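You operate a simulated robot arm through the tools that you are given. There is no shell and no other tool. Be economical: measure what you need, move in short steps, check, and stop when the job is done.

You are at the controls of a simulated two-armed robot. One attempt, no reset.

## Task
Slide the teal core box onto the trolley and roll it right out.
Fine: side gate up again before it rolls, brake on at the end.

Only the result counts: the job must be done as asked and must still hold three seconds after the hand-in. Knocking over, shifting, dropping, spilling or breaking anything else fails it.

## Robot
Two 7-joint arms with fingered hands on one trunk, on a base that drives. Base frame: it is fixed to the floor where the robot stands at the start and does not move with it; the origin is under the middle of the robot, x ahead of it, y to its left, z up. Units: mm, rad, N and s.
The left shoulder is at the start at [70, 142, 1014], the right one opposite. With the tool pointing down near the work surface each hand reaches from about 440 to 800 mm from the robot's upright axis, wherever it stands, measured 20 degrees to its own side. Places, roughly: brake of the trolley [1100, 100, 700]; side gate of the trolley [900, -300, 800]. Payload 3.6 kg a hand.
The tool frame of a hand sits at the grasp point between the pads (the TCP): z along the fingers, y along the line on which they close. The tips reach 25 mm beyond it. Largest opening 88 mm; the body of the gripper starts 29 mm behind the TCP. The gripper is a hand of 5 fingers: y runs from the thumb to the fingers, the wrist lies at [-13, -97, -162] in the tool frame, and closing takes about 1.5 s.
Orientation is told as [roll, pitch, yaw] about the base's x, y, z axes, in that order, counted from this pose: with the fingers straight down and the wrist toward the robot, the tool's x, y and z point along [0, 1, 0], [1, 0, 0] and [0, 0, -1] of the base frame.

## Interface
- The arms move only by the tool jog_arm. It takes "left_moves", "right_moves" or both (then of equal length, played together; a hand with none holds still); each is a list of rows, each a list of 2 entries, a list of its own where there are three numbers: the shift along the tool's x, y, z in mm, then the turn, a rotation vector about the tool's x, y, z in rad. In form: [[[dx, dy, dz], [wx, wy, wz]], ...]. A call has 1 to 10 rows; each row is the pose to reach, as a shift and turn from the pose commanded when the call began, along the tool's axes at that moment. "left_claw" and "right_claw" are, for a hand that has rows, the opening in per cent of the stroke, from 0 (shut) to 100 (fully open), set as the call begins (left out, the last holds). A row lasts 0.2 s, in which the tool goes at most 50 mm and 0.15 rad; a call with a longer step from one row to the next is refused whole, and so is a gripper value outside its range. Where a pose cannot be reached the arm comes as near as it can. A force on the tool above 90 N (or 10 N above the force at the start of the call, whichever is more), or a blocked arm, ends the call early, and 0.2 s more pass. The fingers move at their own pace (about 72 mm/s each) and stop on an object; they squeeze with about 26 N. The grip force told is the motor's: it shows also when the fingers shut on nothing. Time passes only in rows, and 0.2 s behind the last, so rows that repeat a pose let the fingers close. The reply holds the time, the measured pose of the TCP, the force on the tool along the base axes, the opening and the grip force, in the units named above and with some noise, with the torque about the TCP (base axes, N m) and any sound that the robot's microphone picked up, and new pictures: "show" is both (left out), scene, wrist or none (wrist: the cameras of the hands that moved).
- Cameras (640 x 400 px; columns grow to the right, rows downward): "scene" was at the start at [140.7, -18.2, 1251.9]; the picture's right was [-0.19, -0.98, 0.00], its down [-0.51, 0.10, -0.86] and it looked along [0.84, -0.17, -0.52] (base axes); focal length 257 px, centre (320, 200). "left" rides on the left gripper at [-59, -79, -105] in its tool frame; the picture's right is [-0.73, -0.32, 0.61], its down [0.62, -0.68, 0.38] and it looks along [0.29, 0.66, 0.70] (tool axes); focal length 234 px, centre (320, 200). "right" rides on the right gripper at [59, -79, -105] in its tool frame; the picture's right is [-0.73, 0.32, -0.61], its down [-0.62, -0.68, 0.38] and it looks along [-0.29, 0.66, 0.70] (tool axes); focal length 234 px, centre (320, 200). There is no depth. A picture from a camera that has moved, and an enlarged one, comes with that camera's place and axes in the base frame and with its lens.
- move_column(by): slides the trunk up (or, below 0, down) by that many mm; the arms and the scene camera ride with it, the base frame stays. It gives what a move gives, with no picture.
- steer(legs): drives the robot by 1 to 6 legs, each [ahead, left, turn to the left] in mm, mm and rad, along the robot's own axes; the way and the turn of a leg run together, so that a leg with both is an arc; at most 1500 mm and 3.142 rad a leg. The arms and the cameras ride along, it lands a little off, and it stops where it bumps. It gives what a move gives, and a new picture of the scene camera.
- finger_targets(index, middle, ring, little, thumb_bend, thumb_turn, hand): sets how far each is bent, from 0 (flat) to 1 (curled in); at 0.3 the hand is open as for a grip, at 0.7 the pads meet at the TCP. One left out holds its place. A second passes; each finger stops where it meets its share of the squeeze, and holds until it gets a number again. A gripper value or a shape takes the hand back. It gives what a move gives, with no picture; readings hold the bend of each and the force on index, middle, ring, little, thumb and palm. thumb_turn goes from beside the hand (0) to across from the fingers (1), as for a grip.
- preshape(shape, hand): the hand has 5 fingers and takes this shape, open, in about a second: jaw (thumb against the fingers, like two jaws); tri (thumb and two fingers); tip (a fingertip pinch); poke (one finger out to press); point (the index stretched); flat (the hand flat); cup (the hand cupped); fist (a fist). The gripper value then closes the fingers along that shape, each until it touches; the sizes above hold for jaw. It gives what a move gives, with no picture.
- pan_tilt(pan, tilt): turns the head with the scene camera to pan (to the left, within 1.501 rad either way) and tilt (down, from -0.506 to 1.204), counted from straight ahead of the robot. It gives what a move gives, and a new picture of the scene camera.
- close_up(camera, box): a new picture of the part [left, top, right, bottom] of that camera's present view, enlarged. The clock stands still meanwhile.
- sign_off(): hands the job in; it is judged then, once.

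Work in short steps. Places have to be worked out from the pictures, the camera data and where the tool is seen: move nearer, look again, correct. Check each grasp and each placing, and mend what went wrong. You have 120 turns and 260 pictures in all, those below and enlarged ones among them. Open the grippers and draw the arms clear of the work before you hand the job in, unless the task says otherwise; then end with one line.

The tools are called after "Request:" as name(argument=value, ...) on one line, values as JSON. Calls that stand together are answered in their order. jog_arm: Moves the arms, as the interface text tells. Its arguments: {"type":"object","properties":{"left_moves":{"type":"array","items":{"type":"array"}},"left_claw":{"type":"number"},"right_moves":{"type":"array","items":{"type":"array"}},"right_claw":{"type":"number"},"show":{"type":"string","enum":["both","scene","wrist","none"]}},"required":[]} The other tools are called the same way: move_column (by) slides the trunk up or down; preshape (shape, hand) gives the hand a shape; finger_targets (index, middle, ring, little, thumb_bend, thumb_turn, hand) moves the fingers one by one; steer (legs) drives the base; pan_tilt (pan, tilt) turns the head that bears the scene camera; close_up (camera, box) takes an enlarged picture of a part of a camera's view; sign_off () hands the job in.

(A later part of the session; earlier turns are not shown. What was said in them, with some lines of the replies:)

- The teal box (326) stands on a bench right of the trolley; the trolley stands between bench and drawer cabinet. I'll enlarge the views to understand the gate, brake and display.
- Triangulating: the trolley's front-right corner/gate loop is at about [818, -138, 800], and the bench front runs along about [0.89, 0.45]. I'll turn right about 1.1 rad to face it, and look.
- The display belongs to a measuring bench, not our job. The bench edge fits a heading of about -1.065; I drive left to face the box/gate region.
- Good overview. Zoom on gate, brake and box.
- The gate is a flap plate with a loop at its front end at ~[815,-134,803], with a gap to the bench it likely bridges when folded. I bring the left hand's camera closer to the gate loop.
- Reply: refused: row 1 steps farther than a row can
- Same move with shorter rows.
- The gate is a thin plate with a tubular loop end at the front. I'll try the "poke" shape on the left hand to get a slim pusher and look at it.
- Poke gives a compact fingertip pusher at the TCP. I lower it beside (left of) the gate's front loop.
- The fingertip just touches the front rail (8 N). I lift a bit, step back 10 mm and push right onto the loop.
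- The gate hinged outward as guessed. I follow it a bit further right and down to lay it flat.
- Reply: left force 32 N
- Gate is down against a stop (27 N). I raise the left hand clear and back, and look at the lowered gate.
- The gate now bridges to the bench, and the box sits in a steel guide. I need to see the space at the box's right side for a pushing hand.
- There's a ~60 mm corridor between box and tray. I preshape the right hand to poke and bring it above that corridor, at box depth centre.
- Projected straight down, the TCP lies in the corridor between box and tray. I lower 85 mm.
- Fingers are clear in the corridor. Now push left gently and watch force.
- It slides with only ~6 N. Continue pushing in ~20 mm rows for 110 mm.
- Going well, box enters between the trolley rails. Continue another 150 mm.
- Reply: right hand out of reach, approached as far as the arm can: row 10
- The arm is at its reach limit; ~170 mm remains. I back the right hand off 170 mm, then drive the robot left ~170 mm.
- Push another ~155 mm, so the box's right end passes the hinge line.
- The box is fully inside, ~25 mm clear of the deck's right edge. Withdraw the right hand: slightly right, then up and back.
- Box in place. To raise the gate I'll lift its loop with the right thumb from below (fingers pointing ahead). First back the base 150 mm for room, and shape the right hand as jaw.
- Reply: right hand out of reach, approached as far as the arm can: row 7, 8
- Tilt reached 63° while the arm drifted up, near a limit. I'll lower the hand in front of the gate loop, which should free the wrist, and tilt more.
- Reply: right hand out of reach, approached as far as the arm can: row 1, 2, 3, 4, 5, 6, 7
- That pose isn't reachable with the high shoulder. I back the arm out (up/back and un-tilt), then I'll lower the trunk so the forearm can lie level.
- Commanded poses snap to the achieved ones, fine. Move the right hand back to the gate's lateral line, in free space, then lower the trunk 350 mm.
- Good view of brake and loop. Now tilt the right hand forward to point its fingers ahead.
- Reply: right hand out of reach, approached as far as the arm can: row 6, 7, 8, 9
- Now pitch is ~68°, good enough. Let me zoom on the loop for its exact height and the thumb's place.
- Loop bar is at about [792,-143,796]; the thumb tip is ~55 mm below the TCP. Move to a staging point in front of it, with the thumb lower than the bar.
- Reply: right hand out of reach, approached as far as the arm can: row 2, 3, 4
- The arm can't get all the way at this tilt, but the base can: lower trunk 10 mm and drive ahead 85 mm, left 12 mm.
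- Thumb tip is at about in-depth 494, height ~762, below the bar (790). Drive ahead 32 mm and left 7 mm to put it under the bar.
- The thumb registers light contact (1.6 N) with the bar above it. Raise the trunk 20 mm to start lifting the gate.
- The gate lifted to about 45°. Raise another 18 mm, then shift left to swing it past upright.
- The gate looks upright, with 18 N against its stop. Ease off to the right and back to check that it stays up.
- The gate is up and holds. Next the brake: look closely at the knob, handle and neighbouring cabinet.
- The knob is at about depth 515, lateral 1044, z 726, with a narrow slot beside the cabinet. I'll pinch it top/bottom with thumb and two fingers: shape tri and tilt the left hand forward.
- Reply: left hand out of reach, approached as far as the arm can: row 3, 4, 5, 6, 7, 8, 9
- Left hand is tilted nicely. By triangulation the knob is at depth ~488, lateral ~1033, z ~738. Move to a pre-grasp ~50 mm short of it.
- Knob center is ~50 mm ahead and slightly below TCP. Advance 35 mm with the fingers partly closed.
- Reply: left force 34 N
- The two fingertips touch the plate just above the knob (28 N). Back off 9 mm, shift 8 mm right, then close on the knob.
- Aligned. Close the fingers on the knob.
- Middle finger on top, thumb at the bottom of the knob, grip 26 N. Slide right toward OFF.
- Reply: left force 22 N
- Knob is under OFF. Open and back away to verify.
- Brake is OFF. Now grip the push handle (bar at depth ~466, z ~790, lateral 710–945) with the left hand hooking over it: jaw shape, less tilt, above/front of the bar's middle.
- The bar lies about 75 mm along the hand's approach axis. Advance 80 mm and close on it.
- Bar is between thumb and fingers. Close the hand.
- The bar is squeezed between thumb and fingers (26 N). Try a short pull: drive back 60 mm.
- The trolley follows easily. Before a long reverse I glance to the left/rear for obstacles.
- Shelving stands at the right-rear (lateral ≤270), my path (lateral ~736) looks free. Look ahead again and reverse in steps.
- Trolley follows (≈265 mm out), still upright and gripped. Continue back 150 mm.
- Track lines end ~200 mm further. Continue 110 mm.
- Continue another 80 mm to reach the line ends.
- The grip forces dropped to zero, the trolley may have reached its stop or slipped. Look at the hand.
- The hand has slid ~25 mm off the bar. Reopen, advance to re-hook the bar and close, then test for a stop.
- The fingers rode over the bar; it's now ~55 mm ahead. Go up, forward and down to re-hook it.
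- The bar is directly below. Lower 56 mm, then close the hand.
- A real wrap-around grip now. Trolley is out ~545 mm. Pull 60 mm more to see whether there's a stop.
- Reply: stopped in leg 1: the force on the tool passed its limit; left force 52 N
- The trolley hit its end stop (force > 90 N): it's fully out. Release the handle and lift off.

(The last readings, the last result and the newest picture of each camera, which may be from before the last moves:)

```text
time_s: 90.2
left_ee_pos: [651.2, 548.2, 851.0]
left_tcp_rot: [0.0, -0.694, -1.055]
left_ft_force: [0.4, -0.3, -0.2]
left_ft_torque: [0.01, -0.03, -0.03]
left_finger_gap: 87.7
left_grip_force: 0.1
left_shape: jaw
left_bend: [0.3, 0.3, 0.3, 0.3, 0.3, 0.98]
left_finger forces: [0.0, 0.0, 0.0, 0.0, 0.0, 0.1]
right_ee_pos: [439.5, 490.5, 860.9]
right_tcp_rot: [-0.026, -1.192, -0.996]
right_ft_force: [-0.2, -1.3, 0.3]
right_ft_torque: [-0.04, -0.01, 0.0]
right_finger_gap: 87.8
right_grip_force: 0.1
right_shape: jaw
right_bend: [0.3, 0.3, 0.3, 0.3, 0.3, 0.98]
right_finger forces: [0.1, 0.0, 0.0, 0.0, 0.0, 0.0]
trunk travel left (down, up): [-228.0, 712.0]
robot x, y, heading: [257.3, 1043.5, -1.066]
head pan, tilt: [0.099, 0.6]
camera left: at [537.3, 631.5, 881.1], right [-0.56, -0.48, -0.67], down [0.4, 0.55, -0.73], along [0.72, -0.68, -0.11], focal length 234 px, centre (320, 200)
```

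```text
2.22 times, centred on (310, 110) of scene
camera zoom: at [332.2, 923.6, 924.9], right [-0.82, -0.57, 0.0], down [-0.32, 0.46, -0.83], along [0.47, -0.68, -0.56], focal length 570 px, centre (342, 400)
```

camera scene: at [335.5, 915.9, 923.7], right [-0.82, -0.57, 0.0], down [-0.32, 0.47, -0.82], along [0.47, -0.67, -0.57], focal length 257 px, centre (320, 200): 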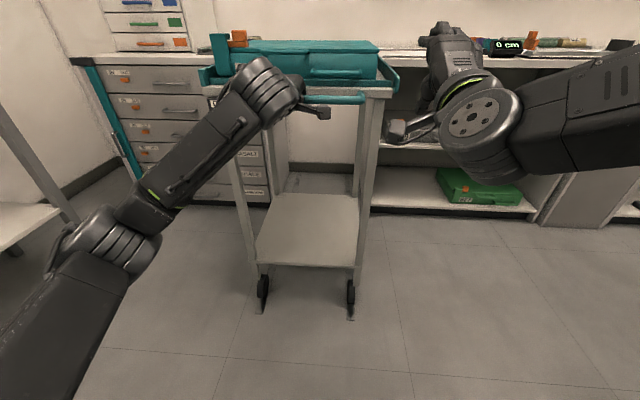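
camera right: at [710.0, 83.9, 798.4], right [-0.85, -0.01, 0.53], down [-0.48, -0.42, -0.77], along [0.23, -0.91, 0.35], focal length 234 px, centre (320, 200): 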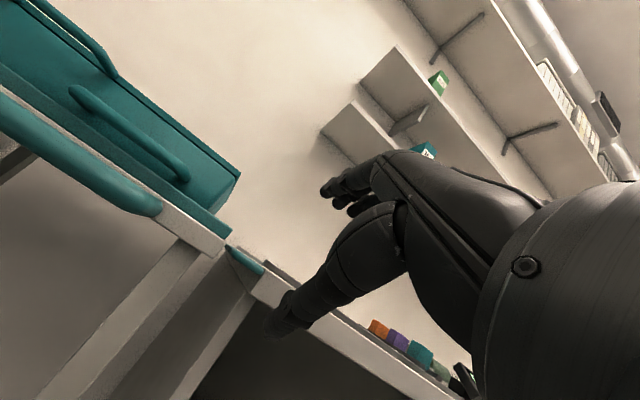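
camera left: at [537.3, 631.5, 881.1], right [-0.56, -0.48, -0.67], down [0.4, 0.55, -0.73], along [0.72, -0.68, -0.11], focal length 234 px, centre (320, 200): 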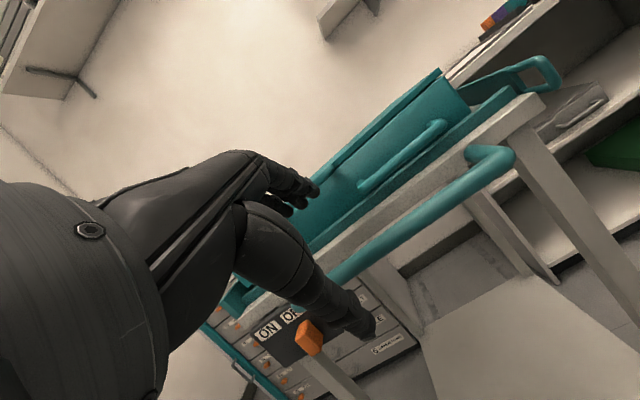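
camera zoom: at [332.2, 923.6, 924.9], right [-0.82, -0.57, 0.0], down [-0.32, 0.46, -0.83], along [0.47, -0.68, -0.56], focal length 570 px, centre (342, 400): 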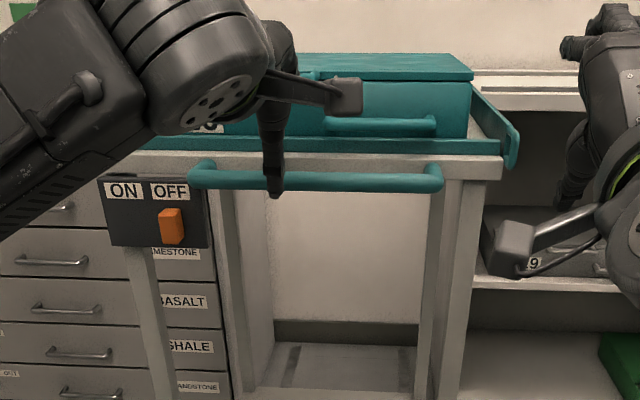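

Now the brake. Repeat the earlier pinch: tri shape, re-tilt to -1.2, and move to in front of the knob.

Request:
preshape(hand="left", shape="tri")

Request:
jog_arm(left_moves=[[[45, 0, 0], [0, 0, 0]], [[90, 0, 0], [0, 0, 0]], [[136, 0, 0], [-0.1, 0, 0]], [[136, -22, 30], [-0.2, 0, 0]], [[136, -44, 60], [-0.3, 0, 0]], [[136, -65, 90], [-0.4, 0, 0]], [[136, -65, 90], [-0.51, 0, 0]]], show="both")

Request:
close_up(camera="scene", box=[160, 60, 320, 160])

Request:
close_up(camera="left", box=[240, 100, 480, 350])

```text
time_s: 91.2
left_ee_pos: [651.4, 548.0, 849.4]
left_tcp_rot: [-0.002, -0.697, -1.053]
left_ft_force: [0.1, 0.3, -0.2]
left_ft_torque: [-0.03, 0.01, -0.02]
left_finger_gap: 87.6
left_grip_force: 0.0
left_shape: tri
left_bend: [0.3, 0.3, 0.99, 0.99, 0.3, 0.98]
left_finger forces: [0.0, 0.1, 0.0, 0.0, 0.0, 0.0]
right_ee_pos: [439.5, 492.0, 861.0]
right_tcp_rot: [-0.026, -1.19, -0.997]
right_ft_force: [-0.4, 0.4, -0.7]
right_ft_torque: [-0.03, 0.04, -0.02]
right_finger_gap: 88.3
right_grip_force: 0.1
right_shape: jaw
right_bend: [0.3, 0.3, 0.3, 0.3, 0.3, 0.98]
right_finger forces: [0.0, 0.0, 0.0, 0.1, 0.0, 0.0]
trunk travel left (down, up): [-228.0, 712.0]
robot x, y, heading: [254.4, 1039.0, -1.063]
head pan, tilt: [0.099, 0.6]
```

```text
time_s: 92.8
left_ee_pos: [772.6, 609.4, 738.7]
left_tcp_rot: [-0.001, -1.209, -1.053]
left_ft_force: [-0.5, 0.3, -0.1]
left_ft_torque: [0.0, -0.01, 0.01]
left_finger_gap: 87.9
left_grip_force: 0.1
left_shape: tri
left_bend: [0.3, 0.3, 0.99, 0.99, 0.3, 0.98]
left_finger forces: [0.0, 0.0, 0.0, 0.0, 0.1, 0.0]
right_ee_pos: [439.1, 491.4, 862.1]
right_tcp_rot: [-0.026, -1.189, -0.996]
right_ft_force: [0.0, 0.3, 0.1]
right_ft_torque: [-0.02, 0.03, -0.02]
right_finger_gap: 87.7
right_grip_force: 0.1
right_shape: jaw
right_bend: [0.3, 0.3, 0.3, 0.3, 0.3, 0.98]
right_finger forces: [0.0, 0.0, 0.1, 0.0, 0.0, 0.0]
trunk travel left (down, up): [-228.0, 712.0]
robot x, y, heading: [253.5, 1040.3, -1.062]
head pan, tilt: [0.099, 0.6]
camera scene: at [332.6, 923.1, 924.8], right [-0.82, -0.57, 0.0], down [-0.32, 0.46, -0.82], along [0.47, -0.68, -0.57], focal length 257 px, centre (320, 200)
camera left: at [659.6, 690.8, 702.0], right [-0.41, -0.75, -0.52], down [0.6, 0.21, -0.77], along [0.69, -0.63, 0.37], focal length 234 px, centre (320, 200)
```

scene: 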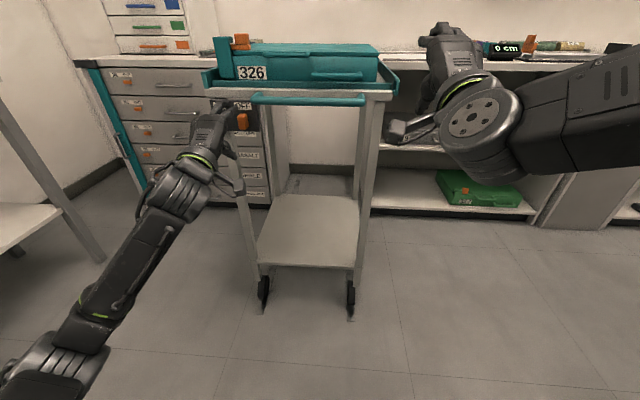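
left: 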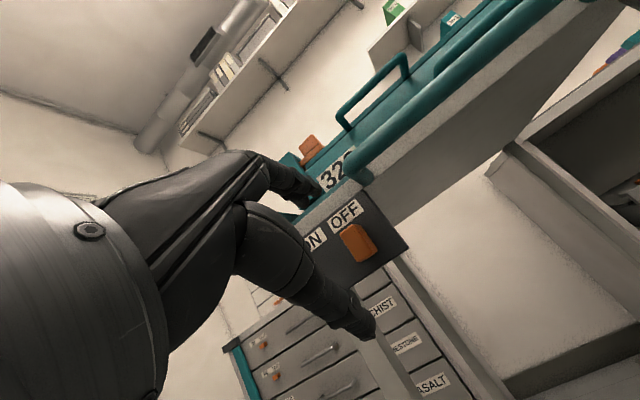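

```text
4.00 times, centred on (240, 110) of scene
camera zoom: at [332.6, 923.1, 924.8], right [-0.82, -0.57, 0.0], down [-0.32, 0.46, -0.82], along [0.47, -0.68, -0.57], focal length 1026 px, centre (640, 560)
```

zoom: 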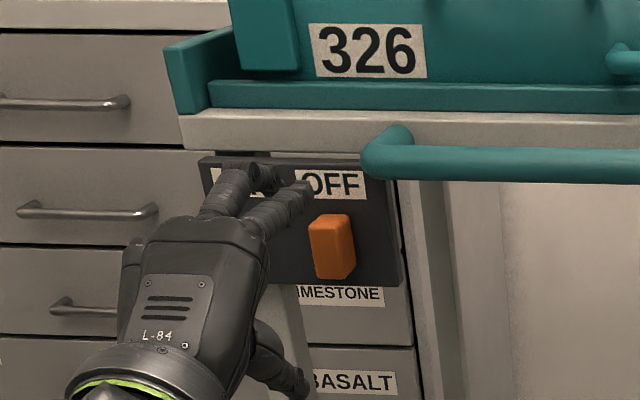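

```text
1.60 times, centred on (360, 225) of left
camera zoom: at [659.6, 690.8, 702.0], right [-0.41, -0.75, -0.52], down [0.6, 0.21, -0.77], along [0.69, -0.63, 0.37], focal length 375 px, centre (256, 160)
```

zoom: 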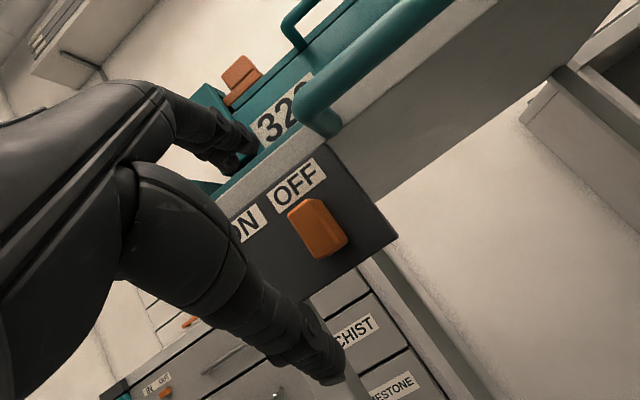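

I'd rather push the knob from its right side now. Shape poke, shift right of the knob and slightly down, then go in beside it.

Request:
preshape(hand="left", shape="poke")

Request:
jog_arm(left_moves=[[[-18, -6, 0], [0, 0, 0]], [[-36, -10, 2], [0, 0, 0]], [[-38, -4, 14], [0, 0, 0]], [[-38, 2, 26], [0, 0, 0]], [[-38, 2, 26], [0, 0, 0]]], show="wrist")

Request:
close_up(camera="scene", box=[160, 60, 320, 160])

Request:
close_up(camera="left", box=[240, 100, 480, 350])

```text
time_s: 93.7
left_ee_pos: [772.7, 608.5, 738.7]
left_tcp_rot: [-0.002, -1.203, -1.052]
left_ft_force: [-0.2, -0.1, 0.3]
left_ft_torque: [-0.01, 0.0, -0.04]
left_finger_gap: 0.0
left_grip_force: 0.1
left_shape: poke
left_bend: [0.7, 0.7, 0.99, 0.99, 1.0, 1.0]
left_finger forces: [0.1, 0.0, 0.0, 0.0, 0.1, 0.0]
right_ee_pos: [439.8, 491.6, 861.8]
right_tcp_rot: [-0.026, -1.19, -0.996]
right_ft_force: [0.2, -0.1, 1.3]
right_ft_torque: [0.02, -0.03, 0.0]
right_finger_gap: 87.8
right_grip_force: 0.0
right_shape: jaw
right_bend: [0.3, 0.3, 0.3, 0.3, 0.3, 0.98]
right_finger forces: [0.1, 0.0, 0.0, 0.0, 0.0, 0.0]
trunk travel left (down, up): [-228.0, 712.0]
robot x, y, heading: [250.8, 1037.5, -1.062]
head pan, tilt: [0.099, 0.6]
```

```text
time_s: 94.8
left_ee_pos: [750.5, 565.8, 731.1]
left_tcp_rot: [-0.002, -1.205, -1.054]
left_ft_force: [-0.2, -0.4, 0.3]
left_ft_torque: [0.01, -0.02, 0.01]
left_finger_gap: 0.0
left_grip_force: 0.0
left_shape: poke
left_bend: [0.7, 0.7, 0.99, 0.99, 1.0, 1.0]
left_finger forces: [0.0, 0.0, 0.0, 0.1, 0.1, 0.0]
right_ee_pos: [440.1, 490.6, 862.0]
right_tcp_rot: [-0.027, -1.189, -0.997]
right_ft_force: [-0.3, 0.2, 0.6]
right_ft_torque: [0.0, 0.02, -0.01]
right_finger_gap: 87.9
right_grip_force: 0.1
right_shape: jaw
right_bend: [0.3, 0.3, 0.3, 0.3, 0.3, 0.98]
right_finger forces: [0.1, 0.0, 0.1, 0.0, 0.0, 0.0]
trunk travel left (down, up): [-228.0, 712.0]
robot x, y, heading: [256.4, 1039.3, -1.066]
head pan, tilt: [0.099, 0.6]
camera left: at [638.7, 646.7, 695.3], right [-0.41, -0.75, -0.52], down [0.6, 0.21, -0.77], along [0.69, -0.63, 0.37], focal length 234 px, centre (320, 200)
```

left: 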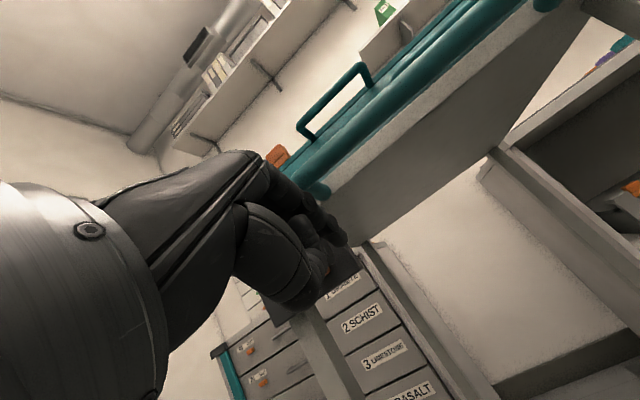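

```text
4.00 times, centred on (240, 110) of scene
camera zoom: at [332.5, 923.2, 924.8], right [-0.82, -0.57, 0.0], down [-0.32, 0.46, -0.82], along [0.47, -0.68, -0.57], focal length 1026 px, centre (640, 560)
```

zoom: 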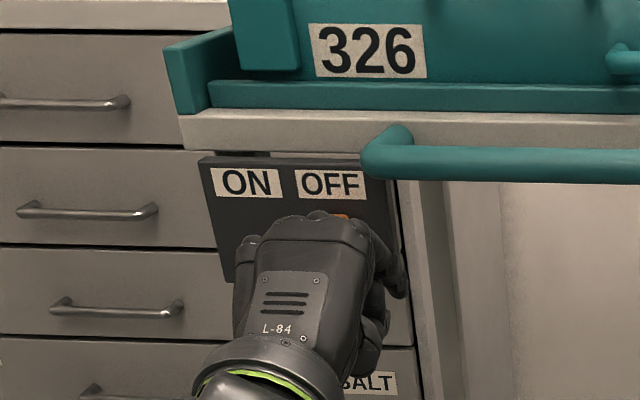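

```text
1.60 times, centred on (360, 225) of left
camera zoom: at [638.7, 646.7, 695.3], right [-0.41, -0.75, -0.52], down [0.6, 0.21, -0.77], along [0.69, -0.63, 0.37], focal length 375 px, centre (256, 160)
```

zoom: 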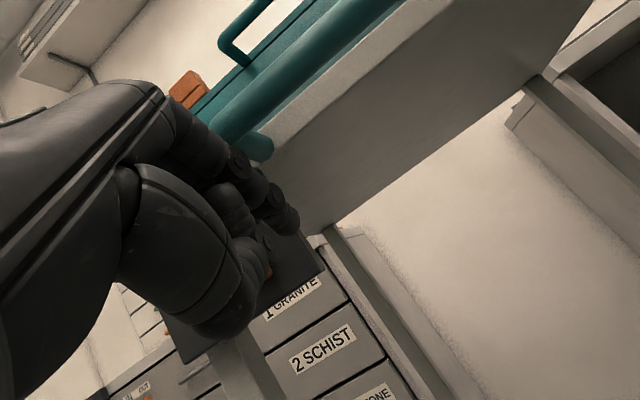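

The fingertips are just right of the knob. Advance 12 mm and push left.

Request:
jog_arm(left_moves=[[[0, 4, 12], [0, 0, 0]], [[8, 4, 12], [0, 0, 0]], [[16, 4, 12], [0, 0, 0]], [[24, 4, 12], [0, 0, 0]], [[32, 4, 12], [0, 0, 0]], [[40, 4, 12], [0, 0, 0]]], show="wrist")

Request:
close_up(camera="scene", box=[160, 60, 320, 160])

```text
time_s: 96.2
left_ee_pos: [790.2, 576.4, 730.1]
left_tcp_rot: [-0.005, -1.206, -1.054]
left_ft_force: [1.3, -0.3, -0.3]
left_ft_torque: [0.01, 0.04, 0.01]
left_finger_gap: 0.0
left_grip_force: 0.0
left_shape: poke
left_bend: [0.7, 0.7, 0.99, 0.99, 1.0, 1.0]
left_finger forces: [0.0, 0.0, 0.0, 0.0, 0.1, 0.0]
right_ee_pos: [438.8, 490.7, 861.9]
right_tcp_rot: [-0.027, -1.188, -0.996]
right_ft_force: [0.1, 0.0, 0.5]
right_ft_torque: [-0.01, 0.0, 0.02]
right_finger_gap: 87.8
right_grip_force: 0.0
right_shape: jaw
right_bend: [0.3, 0.3, 0.3, 0.3, 0.3, 0.98]
right_finger forces: [0.1, 0.0, 0.0, 0.1, 0.1, 0.1]
trunk travel left (down, up): [-228.0, 712.0]
robot x, y, heading: [258.2, 1040.7, -1.068]
head pan, tilt: [0.099, 0.6]
camera left: at [678.3, 656.7, 694.5], right [-0.41, -0.75, -0.52], down [0.6, 0.21, -0.77], along [0.69, -0.63, 0.36], focal length 234 px, centre (320, 200)
```

left: 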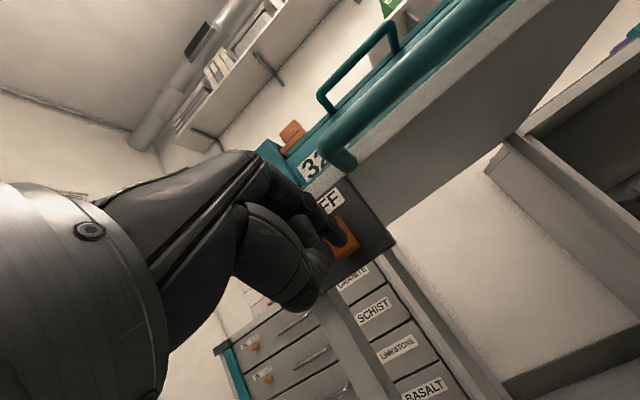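

```text
4.00 times, centred on (240, 110) of scene
camera zoom: at [332.5, 923.2, 924.8], right [-0.82, -0.57, 0.0], down [-0.32, 0.46, -0.82], along [0.47, -0.68, -0.57], focal length 1026 px, centre (640, 560)
```

zoom: 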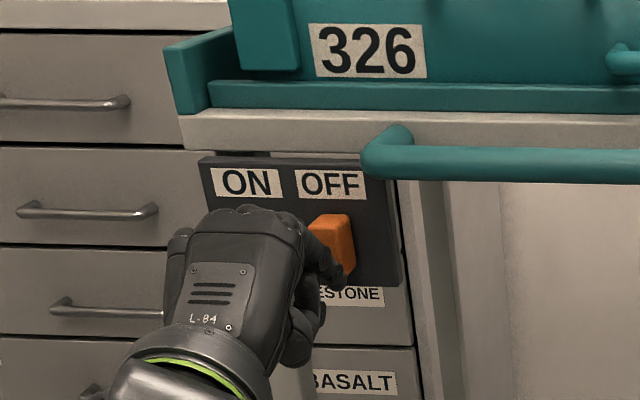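

The fingers passed in front of the knob without contact; I need ~22 mm more depth. Go back right, deeper, and push again.

Request:
jog_arm(left_moves=[[[-15, 0, -5], [0, 0, 0]], [[-30, 0, -5], [0, 0, 0]], [[-46, 0, -5], [0, 0, 0]], [[-46, 4, 10], [0, 0, 0]], [[-46, 8, 22], [0, 0, 0]], [[-46, 8, 22], [0, 0, 0]]], show="wrist")

Request:
close_up(camera="left", box=[240, 100, 480, 350])

Request:
close_up(camera="scene", box=[160, 60, 320, 160])

```text
time_s: 97.7
left_ee_pos: [763.6, 533.6, 730.8]
left_tcp_rot: [-0.003, -1.206, -1.052]
left_ft_force: [-1.4, -0.3, 0.3]
left_ft_torque: [0.03, 0.04, -0.01]
left_finger_gap: 0.0
left_grip_force: 0.1
left_shape: poke
left_bend: [0.7, 0.7, 0.99, 0.99, 1.0, 1.0]
left_finger forces: [0.0, 0.0, 0.1, 0.1, 0.0, 0.0]
right_ee_pos: [439.6, 492.2, 861.2]
right_tcp_rot: [-0.026, -1.189, -0.996]
right_ft_force: [0.3, -0.2, 0.2]
right_ft_torque: [-0.01, 0.01, 0.02]
right_finger_gap: 88.0
right_grip_force: 0.1
right_shape: jaw
right_bend: [0.3, 0.3, 0.3, 0.3, 0.3, 0.98]
right_finger forces: [0.0, 0.1, 0.0, 0.0, 0.0, 0.0]
trunk travel left (down, up): [-228.0, 712.0]
robot x, y, heading: [256.5, 1043.8, -1.066]
head pan, tilt: [0.099, 0.6]
camera left: at [650.7, 614.8, 695.5], right [-0.41, -0.75, -0.52], down [0.6, 0.21, -0.77], along [0.69, -0.63, 0.36], focal length 234 px, centre (320, 200)
```

left: 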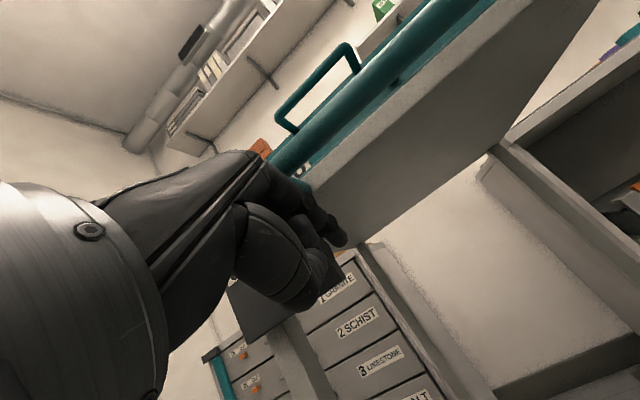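

```text
1.60 times, centred on (360, 225) of left
camera zoom: at [650.7, 614.8, 695.5], right [-0.41, -0.75, -0.52], down [0.6, 0.21, -0.77], along [0.69, -0.63, 0.36], focal length 375 px, centre (256, 160)
```

zoom: 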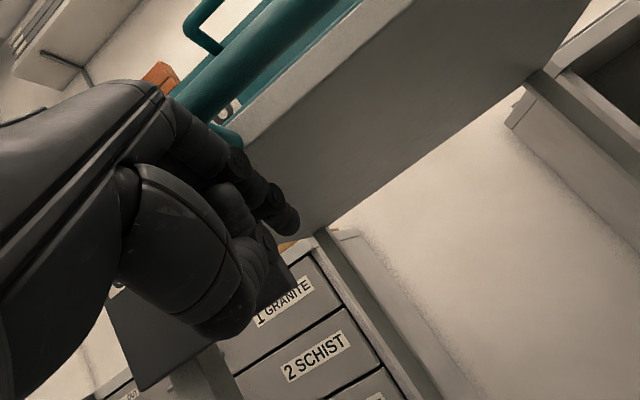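

```text
4.00 times, centred on (240, 110) of scene
camera zoom: at [332.4, 923.2, 924.8], right [-0.82, -0.57, 0.0], down [-0.32, 0.46, -0.82], along [0.47, -0.68, -0.57], focal length 1026 px, centre (640, 560)
```

zoom: 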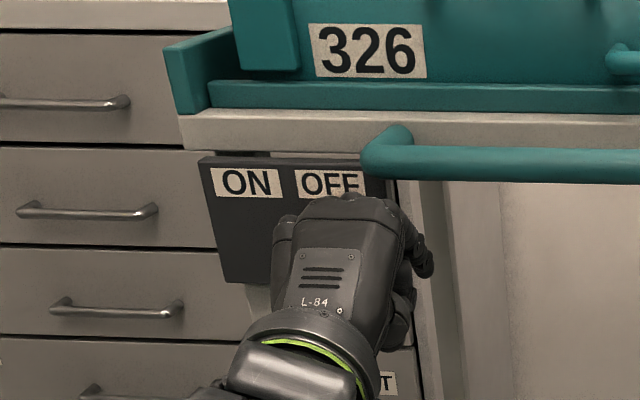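

Now deep enough (no contact yet, right of the plate). Push left slowly.

Request:
jog_arm(left_moves=[[[10, 0, 0], [0, 0, 0]], [[20, 0, 0], [0, 0, 0]], [[30, 0, 0], [0, 0, 0]], [[40, 0, 0], [0, 0, 0]], [[48, 0, 0], [0, 0, 0]]], show="wrist")

Request:
close_up(camera="scene", box=[160, 60, 320, 160])

```text
time_s: 98.8
left_ee_pos: [805.8, 554.7, 730.4]
left_tcp_rot: [-0.003, -1.206, -1.052]
left_ft_force: [-0.5, 0.8, 0.6]
left_ft_torque: [-0.03, 0.02, -0.01]
left_finger_gap: 0.4
left_grip_force: 0.0
left_shape: poke
left_bend: [0.7, 0.7, 0.99, 0.99, 1.0, 1.0]
left_finger forces: [0.0, 0.7, 0.0, 0.0, 0.0, 0.1]
right_ee_pos: [438.9, 491.3, 860.9]
right_tcp_rot: [-0.026, -1.187, -0.996]
right_ft_force: [0.3, -0.2, 0.9]
right_ft_torque: [0.03, -0.01, 0.01]
right_finger_gap: 88.0
right_grip_force: 0.1
right_shape: jaw
right_bend: [0.3, 0.3, 0.3, 0.3, 0.3, 0.98]
right_finger forces: [0.0, 0.0, 0.0, 0.0, 0.0, 0.0]
trunk travel left (down, up): [-228.0, 712.0]
robot x, y, heading: [254.5, 1041.6, -1.066]
head pan, tilt: [0.099, 0.6]
camera left: at [693.1, 636.7, 694.4], right [-0.41, -0.75, -0.52], down [0.6, 0.21, -0.77], along [0.69, -0.63, 0.36], focal length 234 px, centre (320, 200)
```

left: 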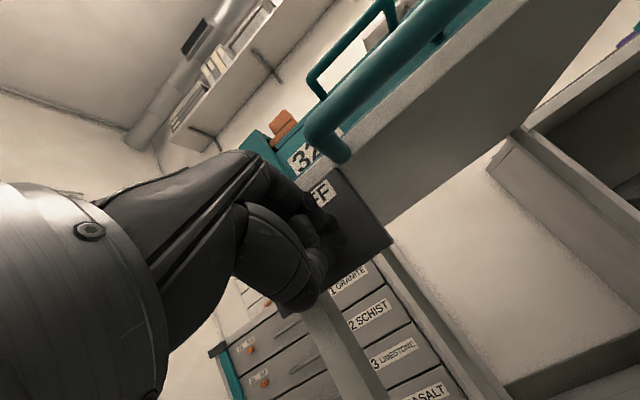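

```text
4.00 times, centred on (240, 110) of scene
camera zoom: at [332.3, 923.2, 924.8], right [-0.82, -0.57, 0.0], down [-0.32, 0.46, -0.83], along [0.47, -0.68, -0.56], focal length 1026 px, centre (640, 560)
```

zoom: 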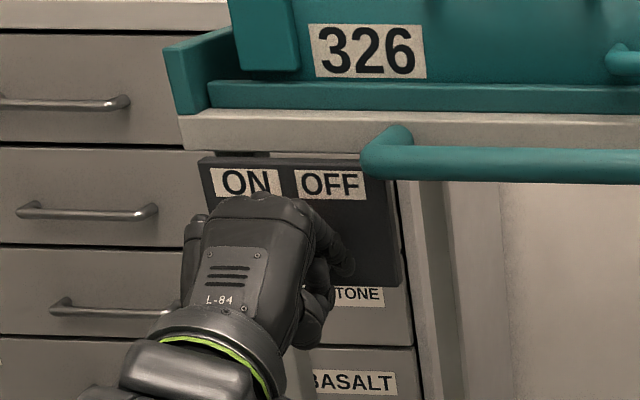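

The knob is travelling left with the finger. Continue until it meets the ON stop.

Request:
jog_arm(left_moves=[[[6, 0, 0], [0, 0, 0]], [[12, 0, 0], [0, 0, 0]], [[18, 0, 0], [0, 0, 0]], [[24, 0, 0], [0, 0, 0]], [[30, 0, 0], [0, 0, 0]], [[35, 0, 0], [0, 0, 0]]], show="wrist")

Request:
close_up(camera="scene", box=[160, 60, 320, 160])

```text
time_s: 100.2
left_ee_pos: [834.3, 572.5, 729.4]
left_tcp_rot: [-0.002, -1.206, -1.06]
left_ft_force: [-11.0, -5.2, -0.5]
left_ft_torque: [0.01, -0.02, -0.19]
left_finger_gap: 0.2
left_grip_force: 0.0
left_shape: poke
left_bend: [0.7, 0.7, 0.99, 0.99, 1.0, 1.0]
left_finger forces: [0.0, 12.2, 0.0, 0.1, 0.0, 0.0]
right_ee_pos: [437.4, 490.1, 861.0]
right_tcp_rot: [-0.021, -1.187, -1.002]
right_ft_force: [0.0, 0.0, 0.0]
right_ft_torque: [-0.01, 0.02, 0.0]
right_finger_gap: 88.0
right_grip_force: 0.0
right_shape: jaw
right_bend: [0.3, 0.3, 0.3, 0.3, 0.3, 0.98]
right_finger forces: [0.1, 0.0, 0.0, 0.0, 0.1, 0.0]
trunk travel left (down, up): [-228.0, 712.0]
robot x, y, heading: [257.4, 1040.7, -1.07]
head pan, tilt: [0.099, 0.6]
camera left: at [721.2, 653.2, 694.8], right [-0.41, -0.75, -0.52], down [0.6, 0.21, -0.77], along [0.69, -0.63, 0.37], focal length 234 px, centre (320, 200)
```

left: 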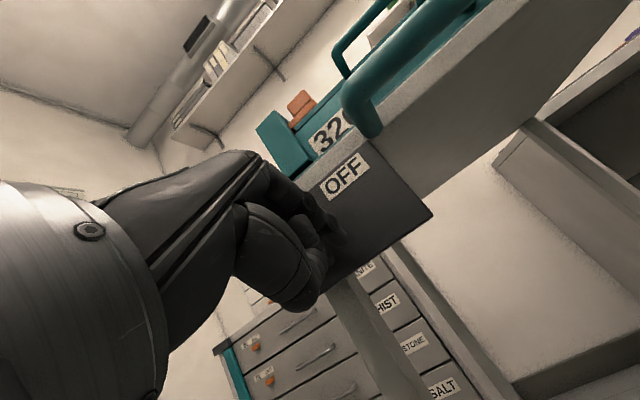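

```text
4.00 times, centred on (240, 110) of scene
camera zoom: at [330.9, 922.3, 924.8], right [-0.82, -0.57, 0.0], down [-0.32, 0.47, -0.83], along [0.47, -0.68, -0.56], focal length 1026 px, centre (640, 560)
```

zoom: 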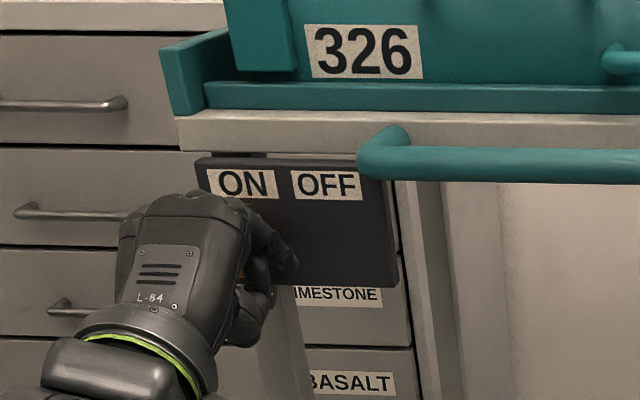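

A 12 N stop was met – the ON end. Ease right, retreat, and check.

Request:
jog_arm(left_moves=[[[-8, 0, 0], [0, 0, 0]], [[-10, -8, -25], [0, 0, 0]], [[-10, -20, -55], [0, 0, 0]], [[-10, -35, -90], [0, 0, 0]], [[-10, -50, -125], [0, 0, 0]]], show="scene")

Request:
close_up(camera="scene", box=[160, 20, 420, 180])

Request:
close_up(camera="left", box=[240, 100, 480, 250])

```text
time_s: 101.5
left_ee_pos: [758.8, 685.9, 729.5]
left_tcp_rot: [-0.004, -1.205, -1.051]
left_ft_force: [-0.5, 0.2, 0.4]
left_ft_torque: [-0.02, 0.02, -0.01]
left_finger_gap: 0.2
left_grip_force: 0.1
left_shape: poke
left_bend: [0.7, 0.7, 0.99, 0.99, 1.0, 1.0]
left_finger forces: [0.1, 0.0, 0.1, 0.0, 0.0, 0.0]
right_ee_pos: [439.4, 490.7, 860.5]
right_tcp_rot: [-0.026, -1.189, -0.996]
right_ft_force: [1.1, 0.0, 0.4]
right_ft_torque: [-0.04, 0.02, -0.01]
right_finger_gap: 87.6
right_grip_force: 0.0
right_shape: jaw
right_bend: [0.3, 0.3, 0.3, 0.3, 0.3, 0.98]
right_finger forces: [0.0, 0.0, 0.0, 0.1, 0.1, 0.0]
trunk travel left (down, up): [-228.0, 712.0]
robot x, y, heading: [256.7, 1038.5, -1.061]
head pan, tilt: [0.099, 0.6]
camera scene: at [332.4, 923.3, 924.9], right [-0.82, -0.57, 0.0], down [-0.32, 0.46, -0.83], along [0.47, -0.68, -0.56], focal length 257 px, centre (320, 200)
```

scene: 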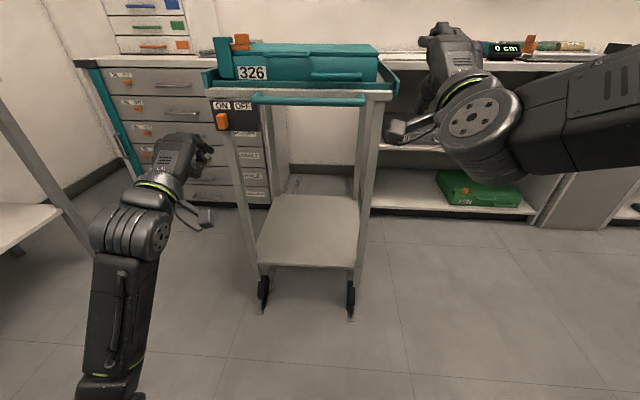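

```text
2.46 times, centred on (290, 100) of scene
camera zoom: at [332.4, 923.3, 924.9], right [-0.82, -0.57, 0.0], down [-0.32, 0.46, -0.83], along [0.47, -0.68, -0.56], focal length 632 px, centre (394, 446)
```

zoom: 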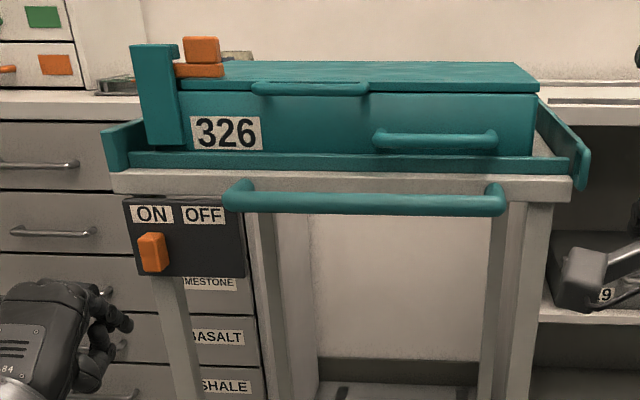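

```text
2.67 times, centred on (360, 175) of left
camera zoom: at [646.4, 767.1, 691.7], right [-0.41, -0.75, -0.52], down [0.6, 0.21, -0.77], along [0.69, -0.63, 0.36], focal length 624 px, centre (213, 267)
```

zoom: 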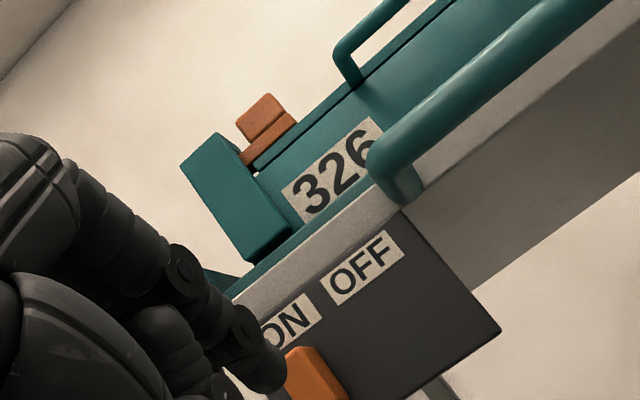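

Knob is back under ON, the gate is up, the box sits on the deck and the trolley is at its end stop. Open the left hand (the right is open) for the final state; both are clear of the trolley.

Request:
preshape(hand="left", shape="jaw")

Request:
steer(legs=[[-50, 0, 0]])

Request:
close_up(camera="scene", box=[160, 20, 480, 330])

```text
time_s: 102.3
left_ee_pos: [760.2, 684.9, 728.1]
left_tcp_rot: [-0.004, -1.205, -1.05]
left_ft_force: [0.4, 0.0, 0.7]
left_ft_torque: [0.0, -0.01, 0.01]
left_finger_gap: 87.9
left_grip_force: 0.1
left_shape: jaw
left_bend: [0.3, 0.3, 0.3, 0.3, 0.3, 0.98]
left_finger forces: [0.0, 0.1, 0.0, 0.0, 0.1, 0.1]
right_ee_pos: [439.1, 491.6, 861.5]
right_tcp_rot: [-0.025, -1.188, -0.999]
right_ft_force: [0.2, -1.0, -0.8]
right_ft_torque: [0.0, 0.04, -0.01]
right_finger_gap: 87.7
right_grip_force: 0.0
right_shape: jaw
right_bend: [0.3, 0.3, 0.3, 0.3, 0.3, 0.98]
right_finger forces: [0.0, 0.0, 0.0, 0.0, 0.0, 0.0]
trunk travel left (down, up): [-228.0, 712.0]
robot x, y, heading: [253.6, 1041.9, -1.064]
head pan, tilt: [0.099, 0.6]
```

```text
time_s: 103.3
left_ee_pos: [735.5, 728.1, 727.3]
left_tcp_rot: [-0.003, -1.206, -1.052]
left_ft_force: [-1.1, 0.3, 0.3]
left_ft_torque: [0.02, 0.02, -0.02]
left_finger_gap: 88.0
left_grip_force: 0.0
left_shape: jaw
left_bend: [0.3, 0.3, 0.3, 0.3, 0.3, 0.98]
left_finger forces: [0.0, 0.0, 0.0, 0.0, 0.0, 0.0]
right_ee_pos: [415.0, 534.8, 861.9]
right_tcp_rot: [-0.027, -1.192, -0.995]
right_ft_force: [0.4, 0.7, -0.2]
right_ft_torque: [-0.02, 0.0, 0.04]
right_finger_gap: 87.9
right_grip_force: 0.0
right_shape: jaw
right_bend: [0.3, 0.3, 0.3, 0.3, 0.3, 0.98]
right_finger forces: [0.0, 0.0, 0.0, 0.0, 0.0, 0.0]
trunk travel left (down, up): [-228.0, 712.0]
robot x, y, heading: [230.6, 1086.6, -1.062]
head pan, tilt: [0.099, 0.6]
camera scene: at [308.0, 967.2, 924.9], right [-0.82, -0.57, 0.0], down [-0.32, 0.46, -0.83], along [0.47, -0.68, -0.56], focal length 257 px, centre (320, 200)
```

scene: 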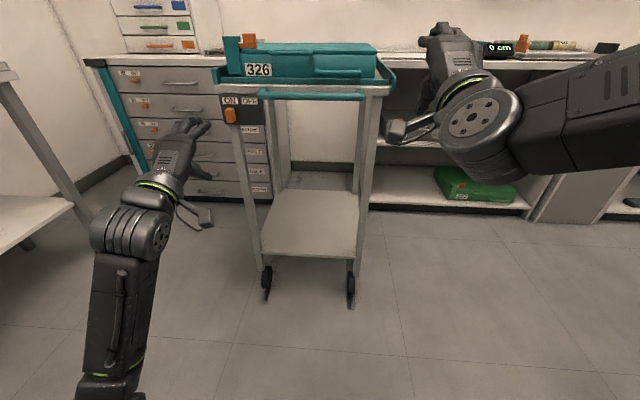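

```text
1.29 times, centred on (320, 175) of scene
camera zoom: at [308.0, 967.2, 924.9], right [-0.82, -0.57, 0.0], down [-0.32, 0.46, -0.83], along [0.47, -0.68, -0.56], focal length 331 px, centre (320, 232)
```

zoom: 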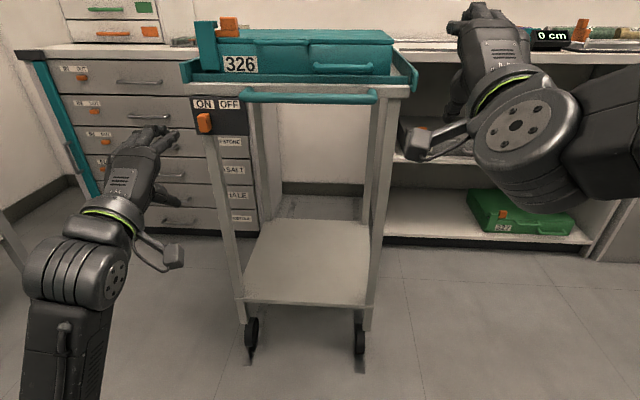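

Everything is in the asked state: box on the trolley, gate up, trolley out at its stop, brake ON, hands open and clear. Hand in.

Request:
sign_off()

```text
The job is handed in.
```

The teal core box (326) is on the trolley. The side gate was raised before rolling, the trolley is pulled out to its end stop, and the brake is on.
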